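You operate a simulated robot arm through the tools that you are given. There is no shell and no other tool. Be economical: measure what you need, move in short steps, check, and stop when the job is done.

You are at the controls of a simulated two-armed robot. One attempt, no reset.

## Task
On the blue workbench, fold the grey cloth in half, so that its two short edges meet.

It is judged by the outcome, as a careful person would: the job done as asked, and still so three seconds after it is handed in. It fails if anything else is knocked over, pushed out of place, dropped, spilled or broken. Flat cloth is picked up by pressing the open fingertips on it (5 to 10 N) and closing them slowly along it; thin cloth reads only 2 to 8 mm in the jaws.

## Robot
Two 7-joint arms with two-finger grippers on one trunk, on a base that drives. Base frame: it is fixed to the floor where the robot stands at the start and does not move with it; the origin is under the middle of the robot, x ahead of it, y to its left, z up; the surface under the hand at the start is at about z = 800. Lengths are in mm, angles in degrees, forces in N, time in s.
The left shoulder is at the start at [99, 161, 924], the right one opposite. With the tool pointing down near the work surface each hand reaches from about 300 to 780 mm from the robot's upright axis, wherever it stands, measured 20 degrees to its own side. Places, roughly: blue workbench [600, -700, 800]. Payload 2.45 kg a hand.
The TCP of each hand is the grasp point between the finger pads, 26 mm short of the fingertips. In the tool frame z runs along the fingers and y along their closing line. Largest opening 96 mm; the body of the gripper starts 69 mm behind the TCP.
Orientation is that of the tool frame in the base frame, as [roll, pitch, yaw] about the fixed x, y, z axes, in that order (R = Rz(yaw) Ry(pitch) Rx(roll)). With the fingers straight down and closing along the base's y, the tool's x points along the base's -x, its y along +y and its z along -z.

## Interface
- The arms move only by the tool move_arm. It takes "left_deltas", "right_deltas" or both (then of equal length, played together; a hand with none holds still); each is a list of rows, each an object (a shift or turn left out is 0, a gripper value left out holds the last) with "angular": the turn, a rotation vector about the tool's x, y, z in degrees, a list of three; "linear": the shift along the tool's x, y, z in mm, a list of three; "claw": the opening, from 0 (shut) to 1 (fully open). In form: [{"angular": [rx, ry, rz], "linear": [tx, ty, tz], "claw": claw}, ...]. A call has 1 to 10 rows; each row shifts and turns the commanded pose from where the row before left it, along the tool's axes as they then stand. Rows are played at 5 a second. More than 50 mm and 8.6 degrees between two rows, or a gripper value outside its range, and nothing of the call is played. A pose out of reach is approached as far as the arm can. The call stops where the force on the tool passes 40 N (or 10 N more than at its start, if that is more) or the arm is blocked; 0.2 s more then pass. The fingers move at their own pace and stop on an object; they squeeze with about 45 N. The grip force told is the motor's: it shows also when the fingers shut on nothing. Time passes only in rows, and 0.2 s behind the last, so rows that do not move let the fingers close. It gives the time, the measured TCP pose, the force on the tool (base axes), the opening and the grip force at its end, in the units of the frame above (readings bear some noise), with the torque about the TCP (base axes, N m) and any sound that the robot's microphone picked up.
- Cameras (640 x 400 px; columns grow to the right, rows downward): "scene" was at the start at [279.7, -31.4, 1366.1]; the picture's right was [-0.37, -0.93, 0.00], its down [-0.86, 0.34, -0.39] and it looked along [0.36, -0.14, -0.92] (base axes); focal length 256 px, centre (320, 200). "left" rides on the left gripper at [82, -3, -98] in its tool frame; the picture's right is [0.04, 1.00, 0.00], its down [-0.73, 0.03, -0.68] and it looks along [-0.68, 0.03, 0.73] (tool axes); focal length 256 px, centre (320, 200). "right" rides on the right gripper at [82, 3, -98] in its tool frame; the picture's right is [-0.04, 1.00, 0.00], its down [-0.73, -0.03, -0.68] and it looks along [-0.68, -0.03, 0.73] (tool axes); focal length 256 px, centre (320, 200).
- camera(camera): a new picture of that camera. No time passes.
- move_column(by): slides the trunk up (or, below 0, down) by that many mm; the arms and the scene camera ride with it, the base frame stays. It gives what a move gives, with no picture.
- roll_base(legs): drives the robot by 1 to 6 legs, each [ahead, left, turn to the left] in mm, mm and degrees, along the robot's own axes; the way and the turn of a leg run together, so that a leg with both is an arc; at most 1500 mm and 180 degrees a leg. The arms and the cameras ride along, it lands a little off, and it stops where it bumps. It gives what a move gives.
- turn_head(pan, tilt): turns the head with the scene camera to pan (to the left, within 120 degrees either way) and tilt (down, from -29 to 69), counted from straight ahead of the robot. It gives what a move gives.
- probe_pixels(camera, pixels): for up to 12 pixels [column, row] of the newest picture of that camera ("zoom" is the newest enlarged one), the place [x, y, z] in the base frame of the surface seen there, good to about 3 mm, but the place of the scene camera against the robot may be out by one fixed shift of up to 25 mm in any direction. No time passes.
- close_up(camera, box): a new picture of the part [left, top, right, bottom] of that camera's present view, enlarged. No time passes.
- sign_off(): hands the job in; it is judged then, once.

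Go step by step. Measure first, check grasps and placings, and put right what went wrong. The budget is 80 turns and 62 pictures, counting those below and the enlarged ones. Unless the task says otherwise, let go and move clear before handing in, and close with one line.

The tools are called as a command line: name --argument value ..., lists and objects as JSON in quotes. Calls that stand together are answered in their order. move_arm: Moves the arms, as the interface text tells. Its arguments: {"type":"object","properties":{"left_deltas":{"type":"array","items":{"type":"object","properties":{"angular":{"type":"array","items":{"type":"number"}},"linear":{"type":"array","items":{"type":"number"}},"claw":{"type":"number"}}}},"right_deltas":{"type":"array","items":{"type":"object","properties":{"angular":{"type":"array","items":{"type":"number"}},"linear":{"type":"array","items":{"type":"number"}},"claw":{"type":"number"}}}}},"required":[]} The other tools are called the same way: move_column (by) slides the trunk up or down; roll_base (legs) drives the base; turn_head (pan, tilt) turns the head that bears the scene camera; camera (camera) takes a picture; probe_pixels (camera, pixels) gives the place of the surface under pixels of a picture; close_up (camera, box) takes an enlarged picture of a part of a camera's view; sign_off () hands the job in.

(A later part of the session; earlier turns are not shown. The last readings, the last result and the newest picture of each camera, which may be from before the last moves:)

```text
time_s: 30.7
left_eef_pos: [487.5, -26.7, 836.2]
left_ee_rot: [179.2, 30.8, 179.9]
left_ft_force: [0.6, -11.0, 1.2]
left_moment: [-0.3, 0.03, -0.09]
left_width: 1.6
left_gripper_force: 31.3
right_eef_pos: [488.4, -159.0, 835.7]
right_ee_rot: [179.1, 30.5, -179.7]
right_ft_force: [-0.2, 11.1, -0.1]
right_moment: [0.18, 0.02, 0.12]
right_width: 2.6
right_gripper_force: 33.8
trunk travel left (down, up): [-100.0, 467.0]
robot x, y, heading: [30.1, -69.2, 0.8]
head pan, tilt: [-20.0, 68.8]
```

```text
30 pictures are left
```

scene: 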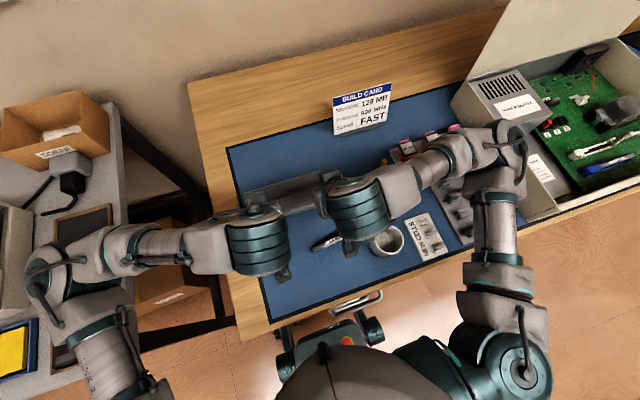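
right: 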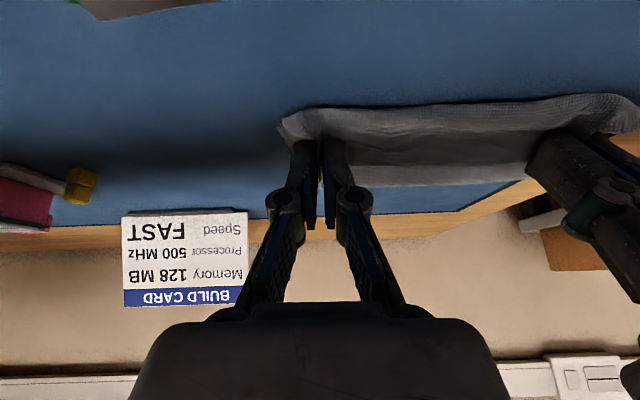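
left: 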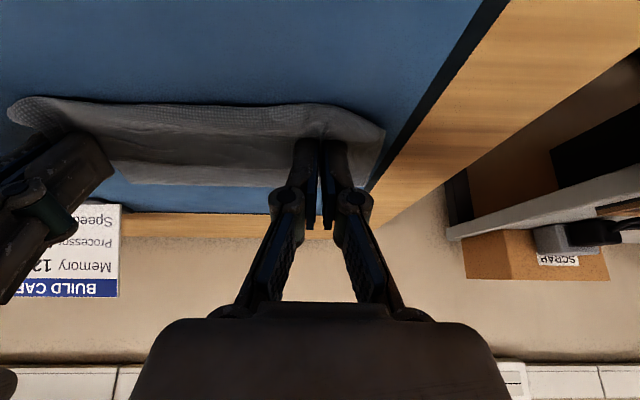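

The top layer now covers the near edge all along (row ~105). Probing the outline.

probe_pixels --camera "left" --pixels '[[12, 104], [60, 100], [130, 106], [220, 108], [300, 106], [345, 112], [380, 128], [375, 150], [200, 182], [200, 150]]'

probe_pixels --camera "right" --pixels '[[284, 122], [310, 110], [360, 112], [450, 110], [540, 102], [620, 98], [420, 183], [285, 135]]'

close_up --camera "left" --box '[240, 70, 440, 195]'

close_up --camera "right" --box '[220, 70, 420, 195]'

```text
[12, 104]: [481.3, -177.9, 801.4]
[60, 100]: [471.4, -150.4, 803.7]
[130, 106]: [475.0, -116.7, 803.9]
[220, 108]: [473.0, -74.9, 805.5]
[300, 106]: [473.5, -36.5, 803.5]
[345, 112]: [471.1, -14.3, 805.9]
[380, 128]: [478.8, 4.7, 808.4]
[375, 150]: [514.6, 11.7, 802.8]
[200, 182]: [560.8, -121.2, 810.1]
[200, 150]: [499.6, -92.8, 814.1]
```

```text
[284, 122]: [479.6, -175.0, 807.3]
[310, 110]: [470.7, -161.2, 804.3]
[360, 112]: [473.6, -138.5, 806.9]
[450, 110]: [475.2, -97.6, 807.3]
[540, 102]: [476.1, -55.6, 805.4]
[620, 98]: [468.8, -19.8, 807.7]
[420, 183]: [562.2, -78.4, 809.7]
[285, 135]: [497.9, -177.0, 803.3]
```

```text
3.20 times, centred on (340, 132) of left
```

zoom: 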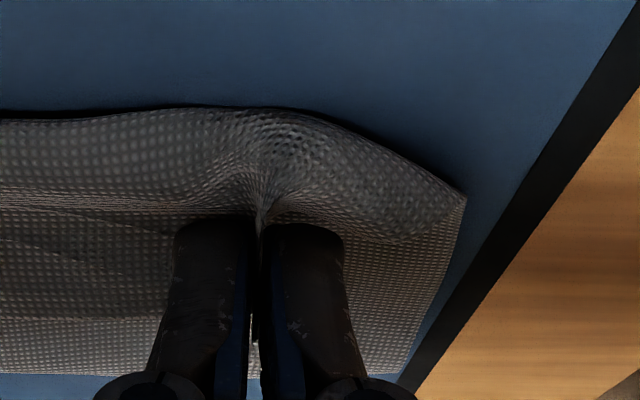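

```text
3.20 times, centred on (320, 132) of right
```

zoom: 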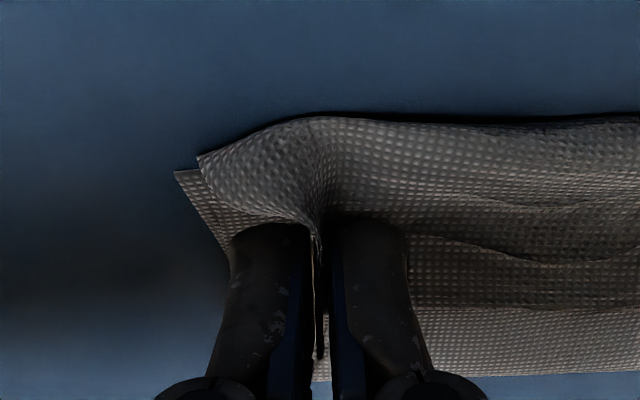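

The close-ups show the moving edge curled back over a belly at x≈472: my circular path pulled the crease in to x≈565. I'll lift back over so the lower layer settles flat again, then lay the top half down along a lower, slacker 45° path.

move_arm --left_deltas '[{"linear": [-22.6, -3, -12.6]}, {"linear": [-22.6, 0, -12.6]}, {"linear": [-22.6, 0, -12.6]}, {"linear": [-21.5, 0, 3]}, {"linear": [-21.5, 0, 3]}, {"linear": [-21.5, 0, 3]}, {"linear": [-11.2, 0, 15.4]}, {"linear": [-11.2, 0, 15.4]}, {}]' --right_deltas '[{"linear": [-22.6, 1, -12.6]}, {"linear": [-22.6, 0, -12.6]}, {"linear": [-22.6, 0, -12.6]}, {"linear": [-21.5, 0, 3]}, {"linear": [-21.5, 0, 3]}, {"linear": [-21.5, 0, 3]}, {"linear": [-11.2, 0, 15.4]}, {"linear": [-11.2, 0, 15.4]}, {}]'

camera --camera "left"

camera --camera "scene"

```text
time_s: 32.7
left_eef_pos: [623.5, -30.3, 914.9]
left_ee_rot: [179.2, 30.8, 179.9]
left_ft_force: [0.4, -0.3, -0.3]
left_moment: [-0.03, -0.03, 0.03]
left_width: 4.4
left_gripper_force: 33.1
right_eef_pos: [621.9, -158.5, 913.1]
right_ee_rot: [179.2, 30.7, -179.7]
right_ft_force: [-1.6, 0.6, 0.1]
right_moment: [0.01, 0.02, 0.02]
right_width: 1.6
right_gripper_force: 29.9
trunk travel left (down, up): [-100.0, 467.0]
robot x, y, heading: [34.4, -67.6, 0.9]
head pan, tilt: [-20.0, 68.8]
```

```text
27 pictures are left
```

left: 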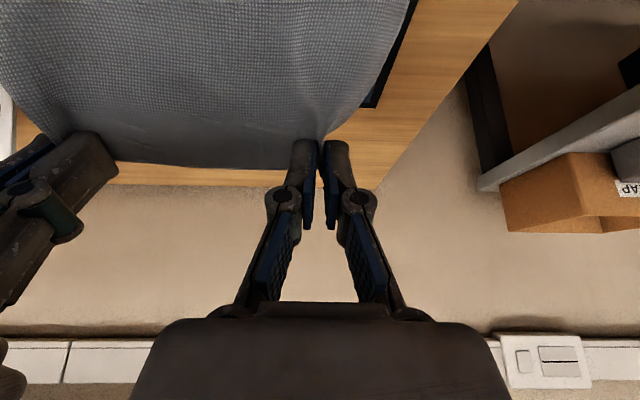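

```text
26 pictures are left
```

scene: 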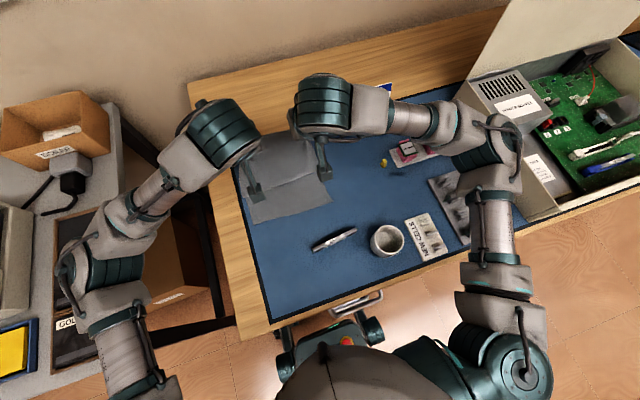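

Near half is flat again. Probing the near edge to get the crease and landing positions.

probe_pixels --camera "scene" --pixels '[[252, 221], [275, 217], [300, 210], [328, 202], [245, 190], [320, 185], [270, 190], [295, 180], [285, 165], [290, 150]]'

close_up --camera "scene" --box '[210, 110, 370, 240]'

```text
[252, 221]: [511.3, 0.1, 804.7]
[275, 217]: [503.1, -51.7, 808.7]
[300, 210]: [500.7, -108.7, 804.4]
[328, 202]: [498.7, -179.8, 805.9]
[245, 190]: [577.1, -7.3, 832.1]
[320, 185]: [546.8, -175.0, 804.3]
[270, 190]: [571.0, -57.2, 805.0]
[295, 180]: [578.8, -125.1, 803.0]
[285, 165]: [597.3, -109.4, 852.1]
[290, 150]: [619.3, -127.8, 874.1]
```

```text
3.08 times, centred on (290, 175) of scene
```

zoom: 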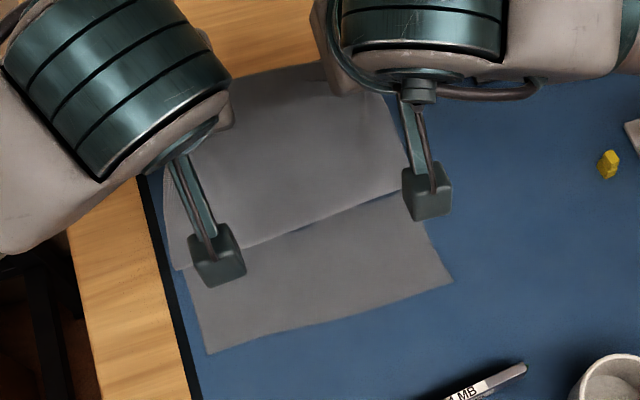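

The near edge has crept to x≈495, so the crease should lie near 613. I'll stretch the cloth out a little to straighten the lower layer, then come back in and stop with the fingers much less far over.

move_arm --left_deltas '[{"linear": [-6.6, 0, 20.2]}, {"linear": [-6.6, 0, 20.2]}, {"linear": [-6.6, 0, 20.2]}, {}, {"linear": [6.9, 0, -17.7]}, {"linear": [6.9, 0, -17.7]}, {"linear": [6.9, 0, -17.7]}, {"linear": [24, 0, -8.5]}, {"linear": [24, 0, -8.5]}, {}]' --right_deltas '[{"linear": [-6.6, 0, 20.2]}, {"linear": [-6.6, 0, 20.2]}, {"linear": [-6.6, 0, 20.2]}, {}, {"linear": [6.9, 0, -17.7]}, {"linear": [6.9, 0, -17.7]}, {"linear": [6.9, 0, -17.7]}, {"linear": [24, 0, -8.5]}, {"linear": [24, 0, -8.5]}, {}]'

camera --camera "left"

```text
time_s: 34.9
left_eef_pos: [576.2, -29.5, 897.5]
left_ee_rot: [179.2, 30.8, -180.0]
left_ft_force: [1.2, -4.1, -1.3]
left_moment: [-0.2, 0.0, -0.08]
left_width: 4.7
left_gripper_force: 32.7
right_eef_pos: [575.2, -157.8, 895.7]
right_ee_rot: [179.2, 30.5, -179.9]
right_ft_force: [-0.1, 4.0, 2.3]
right_moment: [0.02, 0.01, -0.01]
right_width: 2.9
right_gripper_force: 28.7
trunk travel left (down, up): [-100.0, 467.0]
robot x, y, heading: [33.6, -70.9, 0.6]
head pan, tilt: [-20.0, 68.8]
```

```text
24 pictures are left
```

left: 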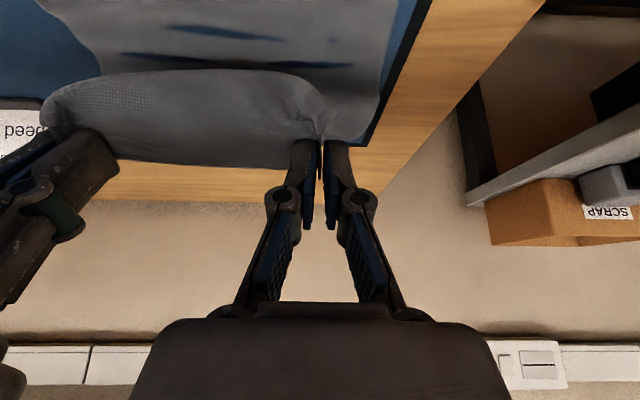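

Grips hold and the belly is small. Lowering to fingertips at about x 542, z 820.

move_arm --left_deltas '[{"linear": [20.3, -1, 5.4]}, {"linear": [20.3, 0, 5.4]}, {"linear": [14.1, 0, 6.2]}, {"linear": [14.1, 0, 6.2]}, {}]' --right_deltas '[{"linear": [20.3, 1, 5.4]}, {"linear": [20.3, 0, 5.4]}, {"linear": [14.1, 0, 6.2]}, {"linear": [14.1, 0, 6.2]}, {}]'

camera --camera "left"

camera --camera "right"

```text
time_s: 36.1
left_eef_pos: [527.8, -31.0, 843.1]
left_ee_rot: [179.2, 30.9, 179.9]
left_ft_force: [-1.8, 0.4, 3.0]
left_moment: [0.05, 0.04, 0.06]
left_width: 2.4
left_gripper_force: 35.5
right_eef_pos: [527.0, -158.1, 841.2]
right_ee_rot: [179.2, 30.6, -179.8]
right_ft_force: [-0.2, 2.0, 0.1]
right_moment: [0.13, -0.01, 0.08]
right_width: 0.1
right_gripper_force: 27.3
trunk travel left (down, up): [-100.0, 467.0]
robot x, y, heading: [28.7, -69.5, 0.4]
head pan, tilt: [-20.0, 68.8]
```

```text
23 pictures are left
```

left: 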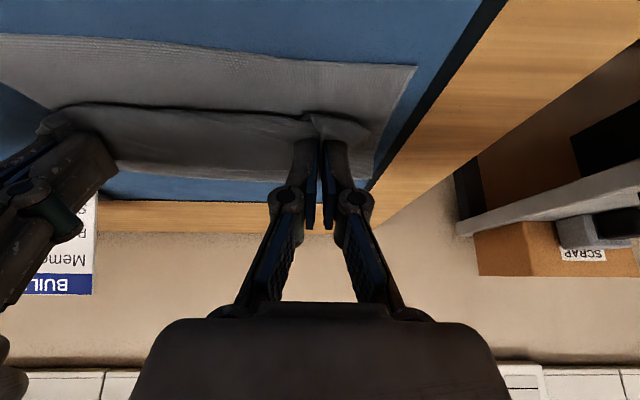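

```text
22 pictures are left
```

right: 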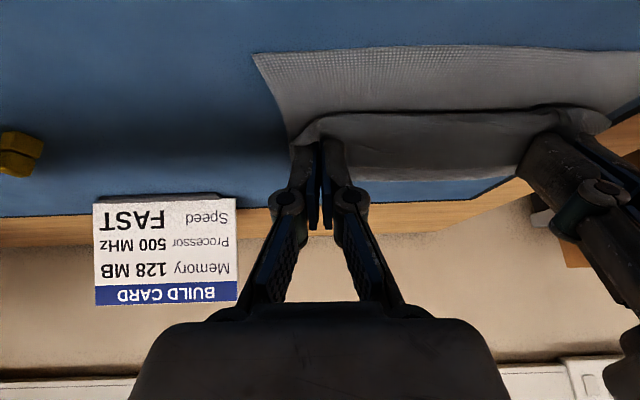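

Now the lower layer shows ahead of the belly. Probing the near edge, belly line and crease.

probe_pixels --camera "left" --pixels '[[60, 42], [200, 52], [300, 60], [410, 70], [100, 106], [200, 112], [270, 116], [340, 122], [200, 178], [260, 180], [360, 175]]'

close_up --camera "right" --box '[220, 70, 420, 195]'

probe_pixels --camera "right" --pixels '[[257, 58], [330, 55], [300, 135], [330, 117], [400, 115], [500, 110], [400, 178], [350, 140]]'

```text
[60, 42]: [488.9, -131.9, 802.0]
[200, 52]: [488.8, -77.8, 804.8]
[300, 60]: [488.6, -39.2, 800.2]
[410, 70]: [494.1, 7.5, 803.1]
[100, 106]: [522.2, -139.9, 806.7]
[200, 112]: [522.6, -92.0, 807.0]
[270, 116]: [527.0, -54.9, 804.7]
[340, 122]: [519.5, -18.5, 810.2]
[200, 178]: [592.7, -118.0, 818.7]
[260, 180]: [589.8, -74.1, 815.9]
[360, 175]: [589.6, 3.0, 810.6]
```

```text
3.20 times, centred on (320, 132) of right
```

zoom: 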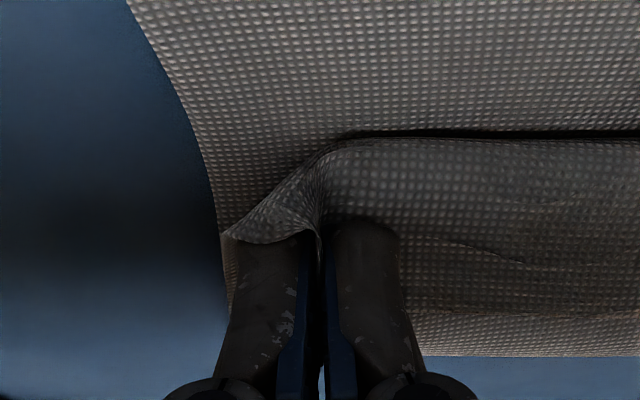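

```text
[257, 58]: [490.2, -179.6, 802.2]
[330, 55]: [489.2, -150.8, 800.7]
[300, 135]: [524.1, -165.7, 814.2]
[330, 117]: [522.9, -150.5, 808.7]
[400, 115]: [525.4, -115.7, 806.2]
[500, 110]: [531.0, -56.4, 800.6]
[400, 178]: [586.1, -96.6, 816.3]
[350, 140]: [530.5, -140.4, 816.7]
```

Near edge x≈488, crease ≈596, belly 522: nearly right but ~8 mm far. Shifting the hands 8 mm away, then opening gently.

move_arm --left_deltas '[{"linear": [-3.5, 0, 2]}, {"linear": [-3.5, 0, 2]}, {}, {"claw": 0.05}, {"claw": 0.1}, {"claw": 0.18}, {}]' --right_deltas '[{"linear": [-3.5, 0, 2]}, {"linear": [-3.5, 0, 2]}, {}, {"claw": 0.05}, {"claw": 0.1}, {"claw": 0.18}, {}]'

camera --camera "left"

camera --camera "right"

```text
time_s: 37.7
left_eef_pos: [535.2, -30.1, 843.6]
left_ee_rot: [179.2, 30.8, 179.9]
left_ft_force: [0.3, -0.7, -0.4]
left_moment: [-0.01, -0.03, -0.01]
left_width: 17.1
left_gripper_force: 0.1
right_eef_pos: [536.6, -157.2, 841.6]
right_ee_rot: [179.1, 30.6, -179.8]
right_ft_force: [-0.1, 0.1, -0.6]
right_moment: [0.0, 0.01, 0.0]
right_width: 17.2
right_gripper_force: 0.1
trunk travel left (down, up): [-100.0, 467.0]
robot x, y, heading: [32.7, -74.4, 0.7]
head pan, tilt: [-20.0, 68.8]
```

```text
20 pictures are left
```

left: 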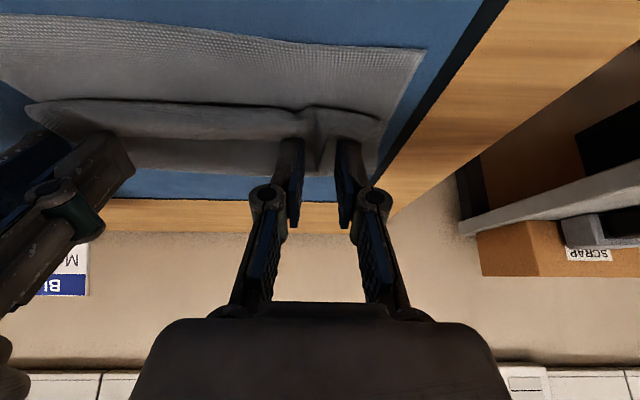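

```text
19 pictures are left
```

right: 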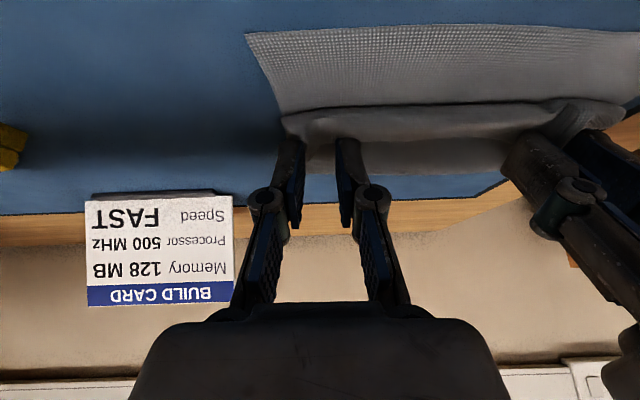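

Released; the flap (about 25 mm) lies folded back facing the crease. Withdrawing the hands along their axes and having a look.

move_arm --left_deltas '[{"linear": [0, 0, -10], "claw": 0.25}, {"linear": [0, 0, -30]}, {"linear": [0, 0, -40]}, {"linear": [0, 30, -20]}, {"linear": [0, 30, 0]}]' --right_deltas '[{"linear": [0, 0, -10], "claw": 0.25}, {"linear": [0, 0, -30]}, {"linear": [0, 0, -40]}, {"linear": [0, -15, -20]}, {}]'

close_up --camera "right" --box '[200, 0, 640, 275]'

```text
time_s: 38.9
left_eef_pos: [484.7, 30.1, 928.8]
left_ee_rot: [179.3, 30.7, -179.9]
left_ft_force: [-0.6, 0.0, 0.3]
left_moment: [-0.04, 0.03, -0.02]
left_width: 24.0
left_gripper_force: 0.1
right_eef_pos: [485.8, -172.2, 927.8]
right_ee_rot: [179.1, 30.6, -179.6]
right_ft_force: [-0.2, -0.3, 0.1]
right_moment: [0.01, -0.03, -0.02]
right_width: 24.2
right_gripper_force: 0.2
trunk travel left (down, up): [-100.0, 467.0]
robot x, y, heading: [31.0, -69.0, 0.9]
head pan, tilt: [-20.0, 68.8]
```

```text
1.45 times, centred on (420, 138) of right
```

zoom: 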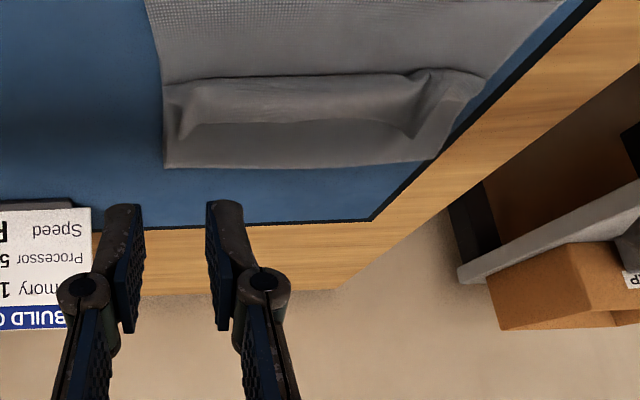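

The flap is folded back between the corners (zoom rows 75–125), crease at row ~165. Measuring it.

probe_pixels --camera "zoom" --pixels '[[166, 82], [250, 76], [350, 74], [430, 68], [484, 80], [190, 130], [300, 122], [410, 134], [170, 165], [300, 164], [435, 158], [300, 95]]'

camera --camera "scene"

```text
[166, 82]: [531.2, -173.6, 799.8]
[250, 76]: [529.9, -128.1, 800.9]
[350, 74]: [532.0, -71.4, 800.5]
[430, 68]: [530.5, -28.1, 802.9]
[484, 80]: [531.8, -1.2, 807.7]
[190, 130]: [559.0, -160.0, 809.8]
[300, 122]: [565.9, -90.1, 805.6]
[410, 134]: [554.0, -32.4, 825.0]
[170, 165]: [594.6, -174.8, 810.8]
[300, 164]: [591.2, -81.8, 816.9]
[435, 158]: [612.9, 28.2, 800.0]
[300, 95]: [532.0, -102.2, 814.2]
```

```text
17 pictures are left
```

scene: 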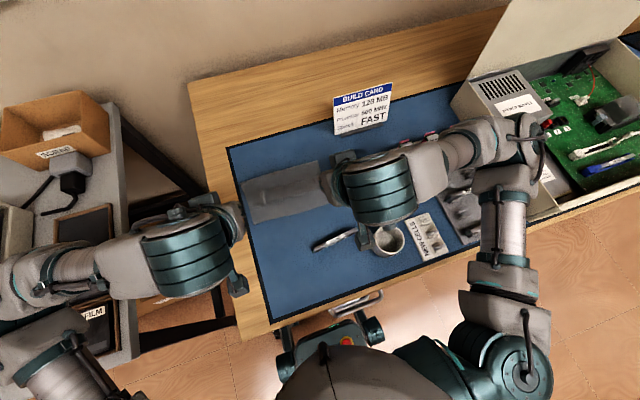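

The whole layout: near edge x≈488, roll at ≈531, flap edge ≈560, crease ≈595. I'll pin the top layer with the right hand's closed fingers near (580,-158) and use the left hand to pinch the flap's left ridge at (555,-32) and pull it over.

move_arm --left_deltas '[{"linear": [-5, -15.5, 20]}, {"linear": [-5, -15.5, 20]}, {"linear": [-5, -15.5, 20]}, {"linear": [-5, -15.5, 20]}, {}, {}, {}]' --right_deltas '[{"linear": [-7.8, 2.4, 18.9], "angular": [0, 5.1, 0], "claw": 0.0}, {"linear": [-9.3, 2.4, 18.1], "angular": [0, 5.1, 0]}, {"linear": [-10.9, 2.4, 17.3], "angular": [0, 5.1, 0]}, {"linear": [-12.4, 2.4, 16.2], "angular": [0, 5.1, 0]}, {"linear": [-13.7, 2.4, 15.1], "angular": [0, 5.1, 0]}, {"linear": [-15.1, 2.4, 13.7], "angular": [0, 5.1, 0]}, {}]'

camera --camera "left"

camera --camera "right"

```text
time_s: 40.5
left_eef_pos: [544.1, -33.2, 871.0]
left_ee_rot: [179.2, 31.0, 180.0]
left_ft_force: [-0.2, 0.2, -0.4]
left_moment: [0.01, 0.04, -0.01]
left_width: 24.2
left_gripper_force: 0.1
right_eef_pos: [582.4, -157.6, 853.7]
right_ee_rot: [179.3, -0.1, -179.3]
right_ft_force: [-0.7, 0.4, -0.3]
right_moment: [0.04, 0.03, 0.01]
right_width: 0.0
right_gripper_force: 29.2
trunk travel left (down, up): [-100.0, 467.0]
robot x, y, heading: [27.9, -70.2, 0.5]
head pan, tilt: [-20.0, 68.8]
```

```text
16 pictures are left
```

left: 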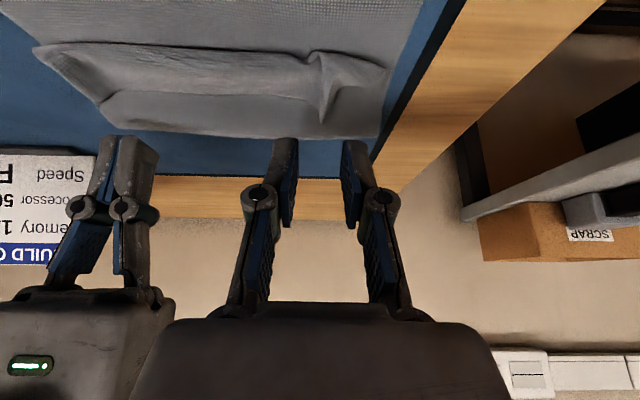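

```text
15 pictures are left
```

right: 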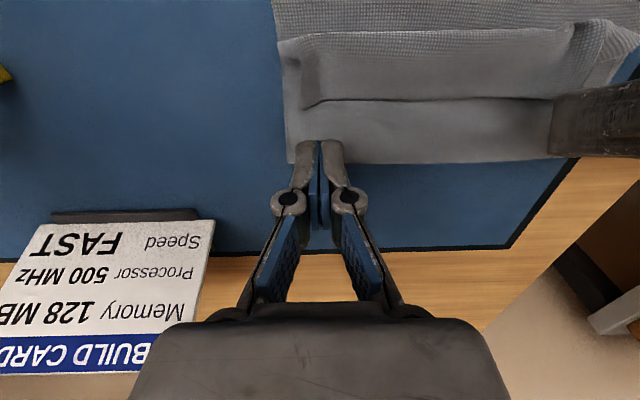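

Clear views. Probing the left ridge (left view ~(322,95)) and flap edge and crease.

probe_pixels --camera "left" --pixels '[[322, 112], [312, 85], [330, 85], [316, 55], [385, 68], [345, 92], [240, 132], [200, 95], [120, 92]]'

probe_pixels --camera "right" --pixels '[[310, 105], [305, 60], [400, 98], [500, 98], [290, 140], [400, 162], [285, 45], [570, 60]]'

```text
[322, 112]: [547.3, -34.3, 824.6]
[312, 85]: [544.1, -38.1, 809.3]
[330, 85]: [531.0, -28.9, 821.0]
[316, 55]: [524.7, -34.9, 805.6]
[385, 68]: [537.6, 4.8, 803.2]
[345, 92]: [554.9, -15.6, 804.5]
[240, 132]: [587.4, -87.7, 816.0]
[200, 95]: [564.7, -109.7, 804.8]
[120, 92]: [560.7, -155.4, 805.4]
```

```text
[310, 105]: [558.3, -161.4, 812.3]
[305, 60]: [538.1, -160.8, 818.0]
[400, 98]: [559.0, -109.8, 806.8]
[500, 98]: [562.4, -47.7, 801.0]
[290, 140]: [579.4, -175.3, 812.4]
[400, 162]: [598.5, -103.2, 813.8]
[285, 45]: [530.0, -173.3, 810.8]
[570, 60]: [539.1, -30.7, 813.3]
```

Left ridge stands at (547,-34) up to z 825. Straddling it with the left fingers and lowering the right pin to contact.

move_arm --left_deltas '[{"linear": [9.8, -0.5, 8.8]}, {"linear": [9.8, 0, 8.8]}, {"linear": [9.8, 0, 8.8]}, {}]' --right_deltas '[{"linear": [4, 0, 8]}, {"linear": [0, 0, 8]}, {"linear": [0, 0, 7]}, {}]'

close_up --camera "left" --box '[160, 20, 480, 220]'

```text
time_s: 41.5
left_eef_pos: [531.4, -33.0, 833.3]
left_ee_rot: [179.2, 30.7, 180.0]
left_ft_force: [-0.4, -0.1, 0.6]
left_moment: [-0.02, 0.0, 0.02]
left_width: 24.1
left_gripper_force: 0.1
right_eef_pos: [578.9, -157.9, 830.1]
right_ee_rot: [179.3, -0.1, -179.3]
right_ft_force: [-0.5, -0.7, 0.8]
right_moment: [0.02, 0.03, 0.01]
right_width: 0.0
right_gripper_force: 28.7
trunk travel left (down, up): [-100.0, 467.0]
robot x, y, heading: [30.7, -71.8, 0.8]
head pan, tilt: [-20.0, 68.8]
```

```text
2.00 times, centred on (320, 120) of left
```

zoom: 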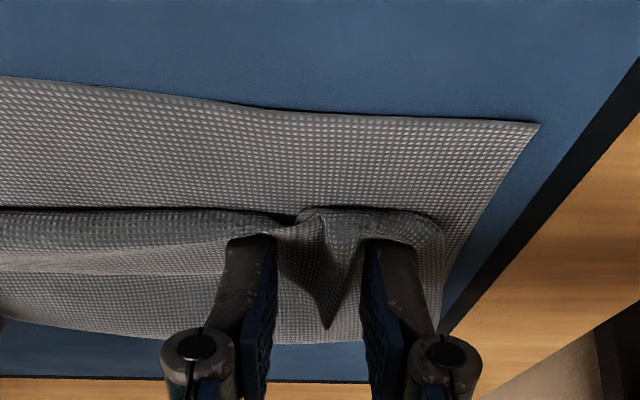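

The ridge stands neatly between the left fingers. Closing on it and pressing the right pin down.

move_arm --left_deltas '[{"claw": 0.18}, {"claw": 0.12}, {"claw": 0.06}, {"claw": 0.0}, {}, {}]' --right_deltas '[{"linear": [0, 0, 1.5]}, {"linear": [0, 0, 1]}, {"linear": [0, 0, 0.7]}, {}, {}, {}]'

```text
time_s: 42.9
left_eef_pos: [531.9, -31.7, 832.9]
left_ee_rot: [179.2, 30.9, 179.9]
left_ft_force: [-0.6, -0.4, 1.6]
left_moment: [0.06, -0.03, -0.01]
left_width: 0.8
left_gripper_force: 27.1
right_eef_pos: [578.7, -157.3, 827.6]
right_ee_rot: [179.3, -0.1, -179.2]
right_ft_force: [0.3, -0.2, 0.7]
right_moment: [-0.01, 0.02, 0.01]
right_width: 0.0
right_gripper_force: 28.7
trunk travel left (down, up): [-100.0, 467.0]
robot x, y, heading: [29.5, -69.3, 0.8]
head pan, tilt: [-20.0, 68.8]
```

Right pin has no contact yet (0.7 N); pressing further.

move_arm --right_deltas '[{"linear": [0, 0, 1]}, {"linear": [0, 0, 0.8]}, {}]'

```text
time_s: 43.7
left_eef_pos: [531.1, -32.4, 832.4]
left_ee_rot: [179.1, 30.8, -180.0]
left_ft_force: [-1.3, -0.8, 1.8]
left_moment: [0.06, -0.01, 0.02]
left_width: 2.0
left_gripper_force: 34.5
right_eef_pos: [580.2, -157.4, 825.8]
right_ee_rot: [179.2, 0.0, -179.2]
right_ft_force: [1.1, -1.1, 5.6]
right_moment: [-0.07, 0.0, -0.01]
right_width: 0.2
right_gripper_force: 28.6
trunk travel left (down, up): [-100.0, 467.0]
robot x, y, heading: [27.9, -70.2, 0.8]
head pan, tilt: [-20.0, 68.8]
```

Left holds cloth (2.0 mm), pin at 5.6 N. Adding a little pin force and flipping the flap's left part over.

move_arm --left_deltas '[{}, {"linear": [-0.5, 0, -10.2]}, {"linear": [-0.5, 0, -10.2]}, {"linear": [7.5, 0, -6.8]}, {"linear": [7.5, 0, -6.8]}, {"linear": [8, 0, -1.3]}, {"linear": [8, 0, -1.3]}, {"linear": [14.2, 0, 4.3]}, {}]' --right_deltas '[{"linear": [0, 0, 0.4]}, {}, {}, {}, {}, {}, {}, {}, {}]'

camera --camera "left"

```text
time_s: 45.7
left_eef_pos: [475.6, -33.6, 838.6]
left_ee_rot: [179.3, 30.9, 180.0]
left_ft_force: [1.3, -0.3, -0.2]
left_moment: [-0.02, -0.02, -0.02]
left_width: 1.3
left_gripper_force: 29.8
right_eef_pos: [579.1, -157.4, 825.3]
right_ee_rot: [179.1, 0.1, -179.2]
right_ft_force: [4.3, -0.4, 15.8]
right_moment: [-0.11, -0.1, 0.04]
right_width: 0.0
right_gripper_force: 28.6
trunk travel left (down, up): [-100.0, 467.0]
robot x, y, heading: [30.3, -71.0, 0.5]
head pan, tilt: [-20.0, 68.8]
```

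```text
13 pictures are left
```

left: 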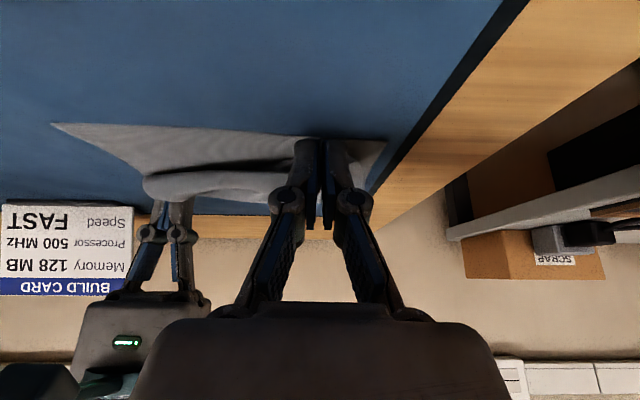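

The left part has come over to the near edge. Taking a close look before release.

close_up --camera "left" --box '[140, 90, 420, 265]'

probe_pixels --camera "zoom" --pixels '[[350, 105], [345, 120], [360, 150], [470, 112], [555, 118], [250, 90], [300, 200], [200, 160], [530, 130], [400, 108]]'

```text
2.29 times, centred on (280, 178) of left
```

zoom: 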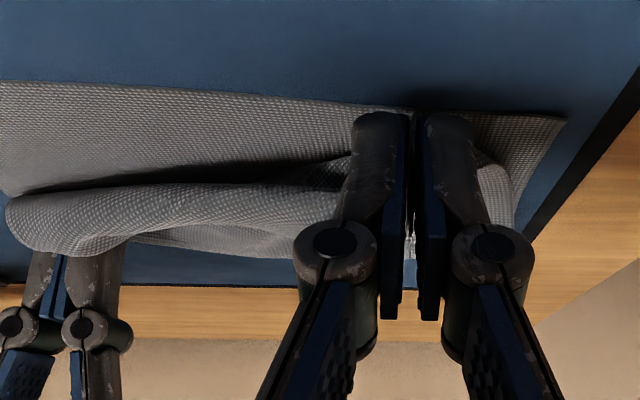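

```text
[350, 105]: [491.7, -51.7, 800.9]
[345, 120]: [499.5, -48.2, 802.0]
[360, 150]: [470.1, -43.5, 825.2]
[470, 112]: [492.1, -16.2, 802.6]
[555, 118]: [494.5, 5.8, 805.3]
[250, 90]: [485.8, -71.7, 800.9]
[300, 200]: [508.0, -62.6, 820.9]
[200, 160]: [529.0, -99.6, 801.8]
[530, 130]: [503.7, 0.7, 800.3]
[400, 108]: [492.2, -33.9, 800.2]
```

No belly in front of the left fingers now; the cloth leaves them toward the crease. Lowering to the near edge, releasing, and drawing back.

move_arm --left_deltas '[{"linear": [2.3, 0, 3.8]}, {"linear": [2.3, 0, 3.8]}, {}, {"claw": 0.08}, {"claw": 0.2}, {"claw": 0.3}, {"linear": [0, 0, -20]}, {"linear": [0, 0, -35]}, {"linear": [0, 0, -45]}, {"linear": [0, 30, -20]}]'

camera --camera "left"

```text
time_s: 47.9
left_eef_pos: [413.5, -1.7, 933.2]
left_ee_rot: [179.2, 30.9, 180.0]
left_ft_force: [-0.1, 0.4, -0.7]
left_moment: [0.01, -0.01, -0.01]
left_width: 28.9
left_gripper_force: 0.2
right_eef_pos: [578.1, -157.2, 826.3]
right_ee_rot: [179.4, 0.0, -179.4]
right_ft_force: [0.5, -3.9, 20.1]
right_moment: [-0.14, -0.01, -0.01]
right_width: 0.0
right_gripper_force: 28.5
trunk travel left (down, up): [-100.0, 467.0]
robot x, y, heading: [30.9, -72.8, 0.8]
head pan, tilt: [-20.0, 68.8]
```

```text
11 pictures are left
```

left: 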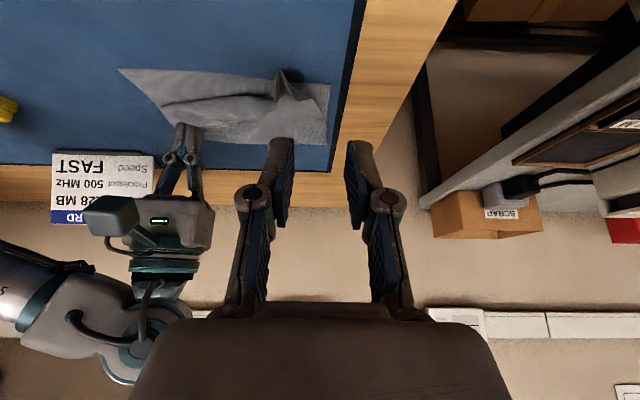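

The left corner now lies at the near edge. Now swapping roles: left goes to pin near (577,-38), right lifts and tilts over the right ridge.

move_arm --left_deltas '[{"linear": [-13, -4.5, 18.8], "angular": [0, 5.15, 0], "claw": 0.0}, {"linear": [-14.6, -4.5, 17.6], "angular": [0, 5.15, 0]}, {"linear": [-16.2, -4.5, 16.2], "angular": [0, 5.15, 0]}, {"linear": [-17.6, -4.5, 14.7], "angular": [0, 5.15, 0]}, {"linear": [-18.8, -4.5, 13], "angular": [0, 5.15, 0]}, {"linear": [-19.9, -4.5, 11.3], "angular": [0, 5.15, 0]}, {"linear": [-20.4, -4.5, 10.4]}, {"linear": [-20.4, -4.5, 10.4]}, {}]' --right_deltas '[{"linear": [0, 0, -15]}, {"linear": [0, 0, -25], "claw": 0.25}, {"linear": [5.9, -0.7, -0.3], "angular": [0, -5.1, 0]}, {"linear": [5.8, -0.7, -0.8], "angular": [0, -5.1, 0]}, {"linear": [5.8, -0.7, -1.3], "angular": [0, -5.1, 0]}, {"linear": [5.6, -0.7, -1.8], "angular": [0, -5.1, 0]}, {"linear": [5.4, -0.7, -2.3], "angular": [0, -5.1, 0]}, {"linear": [5.2, -0.7, -2.7], "angular": [0, -5.1, 0]}, {}]'

camera --camera "right"

probe_pixels --camera "right" --pixels '[[320, 100], [320, 110], [300, 110], [310, 100], [330, 100], [300, 70], [400, 70], [400, 100], [500, 100], [560, 100], [400, 135], [310, 120]]'

```text
time_s: 49.9
left_eef_pos: [582.4, -38.9, 853.9]
left_ee_rot: [179.3, -0.1, -179.7]
left_ft_force: [-0.7, 0.1, -0.3]
left_moment: [0.01, 0.04, 0.0]
left_width: 0.0
left_gripper_force: 28.5
right_eef_pos: [543.2, -161.4, 867.0]
right_ee_rot: [179.2, 30.6, -179.8]
right_ft_force: [0.0, -0.9, 0.1]
right_moment: [-0.01, 0.04, 0.02]
right_width: 23.9
right_gripper_force: 0.1
trunk travel left (down, up): [-100.0, 467.0]
robot x, y, heading: [29.5, -74.7, 0.6]
head pan, tilt: [-20.0, 68.8]
```

```text
10 pictures are left
```

right: 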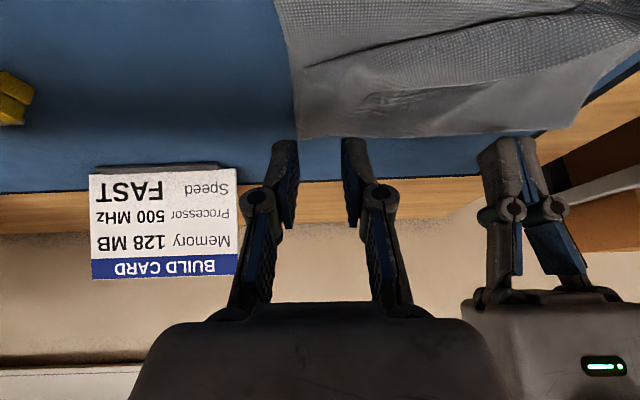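

```text
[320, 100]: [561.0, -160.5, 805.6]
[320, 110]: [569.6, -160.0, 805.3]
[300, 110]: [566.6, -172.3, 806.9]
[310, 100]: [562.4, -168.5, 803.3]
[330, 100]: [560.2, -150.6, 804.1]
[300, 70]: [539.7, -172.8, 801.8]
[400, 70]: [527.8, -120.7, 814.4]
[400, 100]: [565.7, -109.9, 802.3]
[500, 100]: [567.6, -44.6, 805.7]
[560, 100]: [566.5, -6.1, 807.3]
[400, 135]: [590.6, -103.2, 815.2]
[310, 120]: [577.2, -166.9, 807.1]
```

The right part has changed: only a diagonal line from (300,68) to (580,10) remains. Zooming in.

close_up --camera "right" --box '[260, 0, 520, 163]'

probe_pixels --camera "zoom" --pixels '[[100, 160], [105, 175], [200, 150], [300, 110], [400, 95], [280, 150], [350, 170], [450, 95], [500, 130], [270, 240], [60, 30], [300, 60]]'

```text
2.45 times, centred on (390, 82) of right
```

zoom: 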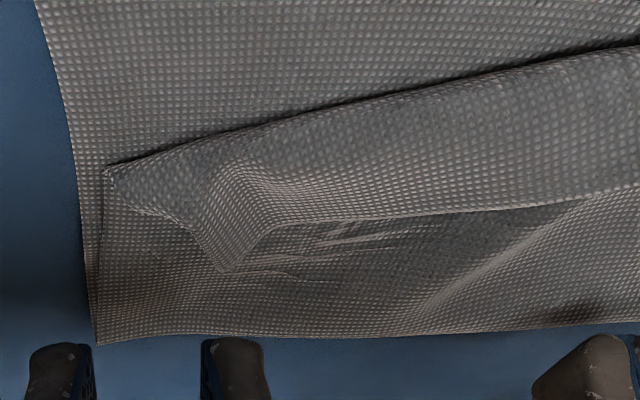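

```text
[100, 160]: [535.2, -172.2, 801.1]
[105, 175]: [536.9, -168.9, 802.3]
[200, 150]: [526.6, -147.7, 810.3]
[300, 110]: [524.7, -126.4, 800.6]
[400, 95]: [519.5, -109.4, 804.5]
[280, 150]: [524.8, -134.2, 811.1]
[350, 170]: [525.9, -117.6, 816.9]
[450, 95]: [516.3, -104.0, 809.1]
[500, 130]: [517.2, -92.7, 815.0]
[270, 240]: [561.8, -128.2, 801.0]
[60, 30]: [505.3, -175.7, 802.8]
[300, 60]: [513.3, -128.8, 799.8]
```

The right ridge apex is at zoom (225,262). Probing it.

probe_pixels --camera "zoom" --pixels '[[222, 262], [215, 240], [235, 235], [225, 215], [195, 225], [250, 230], [225, 190]]'

```text
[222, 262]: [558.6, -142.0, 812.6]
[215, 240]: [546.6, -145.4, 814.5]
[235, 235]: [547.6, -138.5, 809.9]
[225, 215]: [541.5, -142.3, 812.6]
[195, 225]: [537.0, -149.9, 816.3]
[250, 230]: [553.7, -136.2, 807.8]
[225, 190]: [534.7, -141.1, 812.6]
```

Ridge apex at (557,-142), 10 mm tall. Lowering right fingers to straddle it, and left pin down at about (578,-30).

move_arm --left_deltas '[{"linear": [4, 8, 7]}, {"linear": [0, 0, 7]}, {"linear": [0, 0, 7]}, {"linear": [0, 0, 4]}, {}]' --right_deltas '[{"linear": [6.5, 4.1, 7.3]}, {"linear": [6.5, 4.1, 7.3]}, {"linear": [6.5, 4.1, 7.3]}, {"linear": [6.5, 4.1, 7.3]}, {}]'

close_up --camera "right" --box '[200, 60, 440, 210]'

```text
time_s: 51.1
left_eef_pos: [577.0, -30.1, 829.3]
left_ee_rot: [179.3, -0.1, -179.7]
left_ft_force: [0.4, -0.3, 0.5]
left_moment: [0.01, -0.03, 0.0]
left_width: 0.0
left_gripper_force: 28.7
right_eef_pos: [535.5, -145.5, 830.1]
right_ee_rot: [179.2, 30.7, -179.8]
right_ft_force: [1.2, -1.7, 6.8]
right_moment: [-0.11, -0.02, -0.01]
right_width: 24.5
right_gripper_force: 0.1
trunk travel left (down, up): [-100.0, 467.0]
robot x, y, heading: [28.8, -70.6, 0.7]
head pan, tilt: [-20.0, 68.8]
```

```text
2.67 times, centred on (320, 135) of right
```

zoom: 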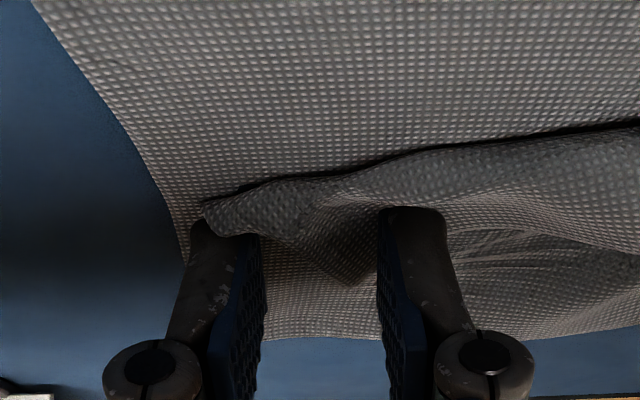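

Ridge apex sits between the right fingers with light contact. Closing slowly while the left pin presses.

move_arm --left_deltas '[{"linear": [0, 0, 1]}, {"linear": [0, 0, 1]}, {"linear": [0, 0, 1]}, {"linear": [0, 0, 0.5]}, {}, {}, {}]' --right_deltas '[{"linear": [0.5, 0, -0.9]}, {"claw": 0.2}, {"claw": 0.15}, {"claw": 0.1}, {"claw": 0.05}, {"claw": 0.0}, {}]'

```text
time_s: 52.7
left_eef_pos: [576.3, -29.9, 826.5]
left_ee_rot: [179.2, 0.0, -179.7]
left_ft_force: [0.3, 0.8, 10.6]
left_moment: [-0.04, -0.02, 0.01]
left_width: 0.4
left_gripper_force: 28.4
right_eef_pos: [534.4, -146.1, 830.1]
right_ee_rot: [179.1, 30.5, -179.7]
right_ft_force: [0.5, 0.6, -0.3]
right_moment: [0.01, 0.0, -0.01]
right_width: 2.3
right_gripper_force: 30.0
trunk travel left (down, up): [-100.0, 467.0]
robot x, y, heading: [30.2, -72.0, 0.8]
head pan, tilt: [-20.0, 68.8]
```

Right holds 2.3 mm, left pin at 10.6 N. Flipping the right part of the flap over to the near edge.

move_arm --right_deltas '[{"linear": [-0.8, 0, -11.1]}, {"linear": [-0.8, -2, -11.1]}, {"linear": [8.5, -2, -7.3]}, {"linear": [8.5, -2, -7.3]}, {"linear": [8.1, -2, -1.9]}, {"linear": [8.1, -2, -1.9]}, {"linear": [15.1, -2, 3.9]}, {}]'

camera --camera "right"

```text
time_s: 54.5
left_eef_pos: [577.7, -30.3, 827.6]
left_ee_rot: [179.4, 0.0, -179.7]
left_ft_force: [2.2, 1.4, 15.7]
left_moment: [0.04, -0.09, 0.02]
left_width: 0.0
left_gripper_force: 28.8
right_eef_pos: [476.1, -158.6, 837.2]
right_ee_rot: [179.3, 30.6, -179.8]
right_ft_force: [-3.1, -0.2, 3.8]
right_moment: [0.0, -0.05, 0.01]
right_width: 4.2
right_gripper_force: 31.5
trunk travel left (down, up): [-100.0, 467.0]
robot x, y, heading: [30.1, -68.6, 0.7]
head pan, tilt: [-20.0, 68.8]
```

```text
7 pictures are left
```

right: 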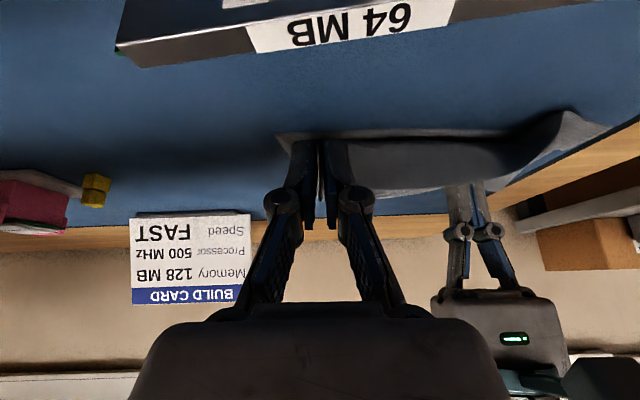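

Right part has come over; the 64 MB stick is well below the camera, so lowering 9 mm, releasing and withdrawing up and back.

move_arm --left_deltas '[{}, {}, {}, {}, {}, {}, {}, {"linear": [0, 0, -15]}, {"linear": [0, 0, -40]}, {"linear": [0, 10, -40]}]' --right_deltas '[{"linear": [2.3, 0, 3.8]}, {"linear": [2.3, 0, 3.8]}, {}, {"claw": 0.08}, {"claw": 0.2}, {"claw": 0.3}, {"linear": [0, 0, -20]}, {"linear": [0, 0, -35]}, {"linear": [0, 0, -45]}, {"linear": [0, 0, -20]}]'

close_up --camera "right" --box '[240, 0, 560, 200]'

probe_pixels --camera "right" --pixels '[[300, 80]]'

```text
time_s: 56.7
left_eef_pos: [577.7, -21.2, 921.7]
left_ee_rot: [179.3, 0.0, -179.7]
left_ft_force: [0.2, 1.2, -0.4]
left_moment: [-0.01, 0.02, 0.0]
left_width: 0.0
left_gripper_force: 28.9
right_eef_pos: [415.3, -159.7, 932.1]
right_ee_rot: [179.2, 30.6, -179.9]
right_ft_force: [0.7, -0.4, 0.0]
right_moment: [0.0, 0.01, -0.01]
right_width: 28.8
right_gripper_force: 0.0
trunk travel left (down, up): [-100.0, 467.0]
robot x, y, heading: [31.2, -69.1, 0.8]
head pan, tilt: [-20.0, 68.8]
```

```text
2.00 times, centred on (400, 100) of right
```

zoom: 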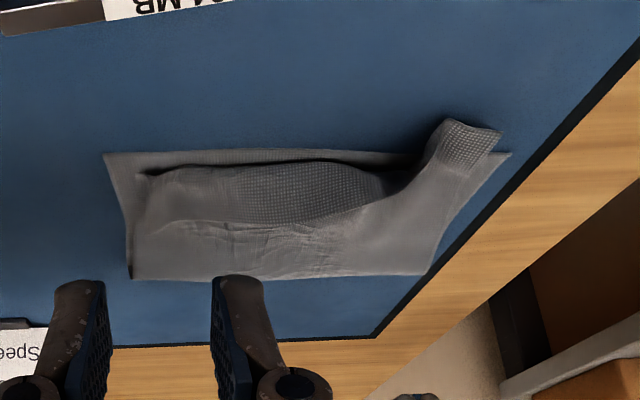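

```text
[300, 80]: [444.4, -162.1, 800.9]
```

Left corner is over, but the right part flopped back (roll line rows ~165, flap edge ~220 in zoom). Measuring.

probe_pixels --camera "zoom" --pixels '[[108, 156], [150, 172], [250, 164], [350, 166], [400, 180], [440, 125], [498, 135], [160, 222], [250, 222], [340, 210], [132, 275], [430, 270]]'

probe_pixels --camera "zoom" --pixels '[[200, 190], [300, 185], [380, 175], [420, 170], [470, 125], [475, 150], [300, 150], [200, 153], [145, 190], [250, 280], [340, 278], [300, 240]]'

```text
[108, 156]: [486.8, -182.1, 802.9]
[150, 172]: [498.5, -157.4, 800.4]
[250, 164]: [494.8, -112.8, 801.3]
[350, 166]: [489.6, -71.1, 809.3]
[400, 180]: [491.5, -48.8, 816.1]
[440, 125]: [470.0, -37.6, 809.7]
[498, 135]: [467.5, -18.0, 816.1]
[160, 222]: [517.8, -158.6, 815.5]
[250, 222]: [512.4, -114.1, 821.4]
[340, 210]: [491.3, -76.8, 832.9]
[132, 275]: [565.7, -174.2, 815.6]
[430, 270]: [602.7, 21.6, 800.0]
```

```text
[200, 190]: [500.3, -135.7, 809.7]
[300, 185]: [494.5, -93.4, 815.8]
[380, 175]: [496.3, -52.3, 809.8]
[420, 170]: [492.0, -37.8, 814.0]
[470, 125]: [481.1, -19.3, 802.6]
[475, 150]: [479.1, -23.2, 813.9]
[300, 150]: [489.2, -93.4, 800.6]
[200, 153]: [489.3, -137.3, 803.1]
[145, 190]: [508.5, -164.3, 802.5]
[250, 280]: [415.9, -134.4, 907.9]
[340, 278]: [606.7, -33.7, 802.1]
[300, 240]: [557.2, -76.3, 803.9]
```

The right crease has slid to x≈566 there. I'll regrasp the right edge, re-lay it, and pin right beside it with the left hand turned 90° (so the bodies don't clash). First: yaw the left hand while hovering the right over its flap.

move_arm --left_deltas '[{"angular": [0, 0, 8.4]}, {"angular": [0, 0, 8.4]}, {"angular": [0, 0, 8.4]}, {"angular": [0, 0, 8.4]}, {"angular": [0, 0, 8.4]}, {"angular": [0, 0, 8.4]}, {"angular": [0, 0, 8.4]}, {"angular": [0, 0, 8.4]}, {"angular": [0, 0, 8.4]}, {"angular": [0, 0, 8.4]}]' --right_deltas '[{"linear": [-10.5, 0.5, 25], "claw": 0.3}, {"linear": [-10.5, 0.5, 25]}, {"linear": [-10.5, 0.5, 25]}, {"linear": [-10.5, 0.5, 25]}, {}, {}, {}, {}, {}, {}]'

close_up --camera "right" --box '[200, 20, 520, 220]'

```text
time_s: 58.9
left_eef_pos: [576.7, -21.0, 920.9]
left_ee_rot: [-180.0, -0.7, 96.1]
left_ft_force: [-0.1, 1.1, -0.3]
left_moment: [0.02, -0.01, 0.02]
left_width: 0.0
left_gripper_force: 29.0
right_eef_pos: [502.5, -156.6, 865.2]
right_ee_rot: [179.0, 30.5, -179.8]
right_ft_force: [0.8, 0.4, -1.2]
right_moment: [-0.01, 0.02, 0.03]
right_width: 28.9
right_gripper_force: 0.1
trunk travel left (down, up): [-100.0, 467.0]
robot x, y, heading: [30.7, -67.7, 0.7]
head pan, tilt: [-20.0, 68.8]
```

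```text
2.00 times, centred on (360, 120) of right
```

zoom: 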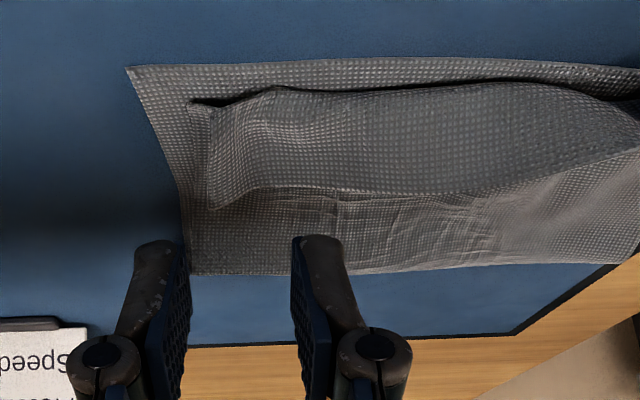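

Good view: flap corner at zoom (210,208), flap edge along row ~190, crease row ~270. Probing.

probe_pixels --camera "zoom" --pixels '[[212, 205], [212, 180], [235, 195], [255, 182], [320, 186], [420, 192], [195, 105], [280, 92], [400, 88], [192, 268], [300, 270], [450, 268]]'

```text
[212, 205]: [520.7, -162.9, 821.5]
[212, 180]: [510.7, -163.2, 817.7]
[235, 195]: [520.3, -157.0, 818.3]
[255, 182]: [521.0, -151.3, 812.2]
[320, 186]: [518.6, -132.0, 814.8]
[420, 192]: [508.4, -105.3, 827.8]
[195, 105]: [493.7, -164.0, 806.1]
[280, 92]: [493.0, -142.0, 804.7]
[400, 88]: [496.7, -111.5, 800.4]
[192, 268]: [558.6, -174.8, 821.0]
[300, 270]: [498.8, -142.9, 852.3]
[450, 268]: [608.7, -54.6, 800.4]
```

The flap hovers ~15 mm above the layer (edge at x≈521, z≈820), roll at x≈494, right crease ≈562. First I'll push the roll ~20 mm away with open right fingers (vertical, just above the lower layer) to move the crease out, so I get the hand in front of the near edge.

move_arm --right_deltas '[{"linear": [4.5, 2.8, -5.8], "angular": [0, 5.1, 0], "claw": 0.57}, {"linear": [5, 2.8, -5.4], "angular": [0, 5.1, 0]}, {"linear": [5.5, 2.8, -4.9], "angular": [0, 5.1, 0]}, {"linear": [5.8, 2.8, -4.4], "angular": [0, 5.1, 0]}, {"linear": [6.2, 2.8, -3.9], "angular": [0, 5.1, 0]}, {"linear": [6.6, 2.8, -3.3], "angular": [0, 5.1, 0]}, {"linear": [0, 0, 15]}, {"linear": [0, 0, 15]}, {"linear": [0, 0, 13]}, {}]'

```text
time_s: 61.1
left_eef_pos: [577.8, -21.6, 920.4]
left_ee_rot: [180.0, -0.7, 96.4]
left_ft_force: [-0.3, 0.4, 0.5]
left_moment: [-0.02, -0.03, 0.02]
left_width: 0.1
left_gripper_force: 28.4
right_eef_pos: [460.0, -139.7, 841.6]
right_ee_rot: [179.3, 0.0, -179.3]
right_ft_force: [0.4, 1.0, 0.0]
right_moment: [0.01, 0.0, 0.0]
right_width: 54.3
right_gripper_force: 0.0
trunk travel left (down, up): [-100.0, 467.0]
robot x, y, heading: [32.2, -70.8, 0.8]
head pan, tilt: [-20.0, 68.8]
```

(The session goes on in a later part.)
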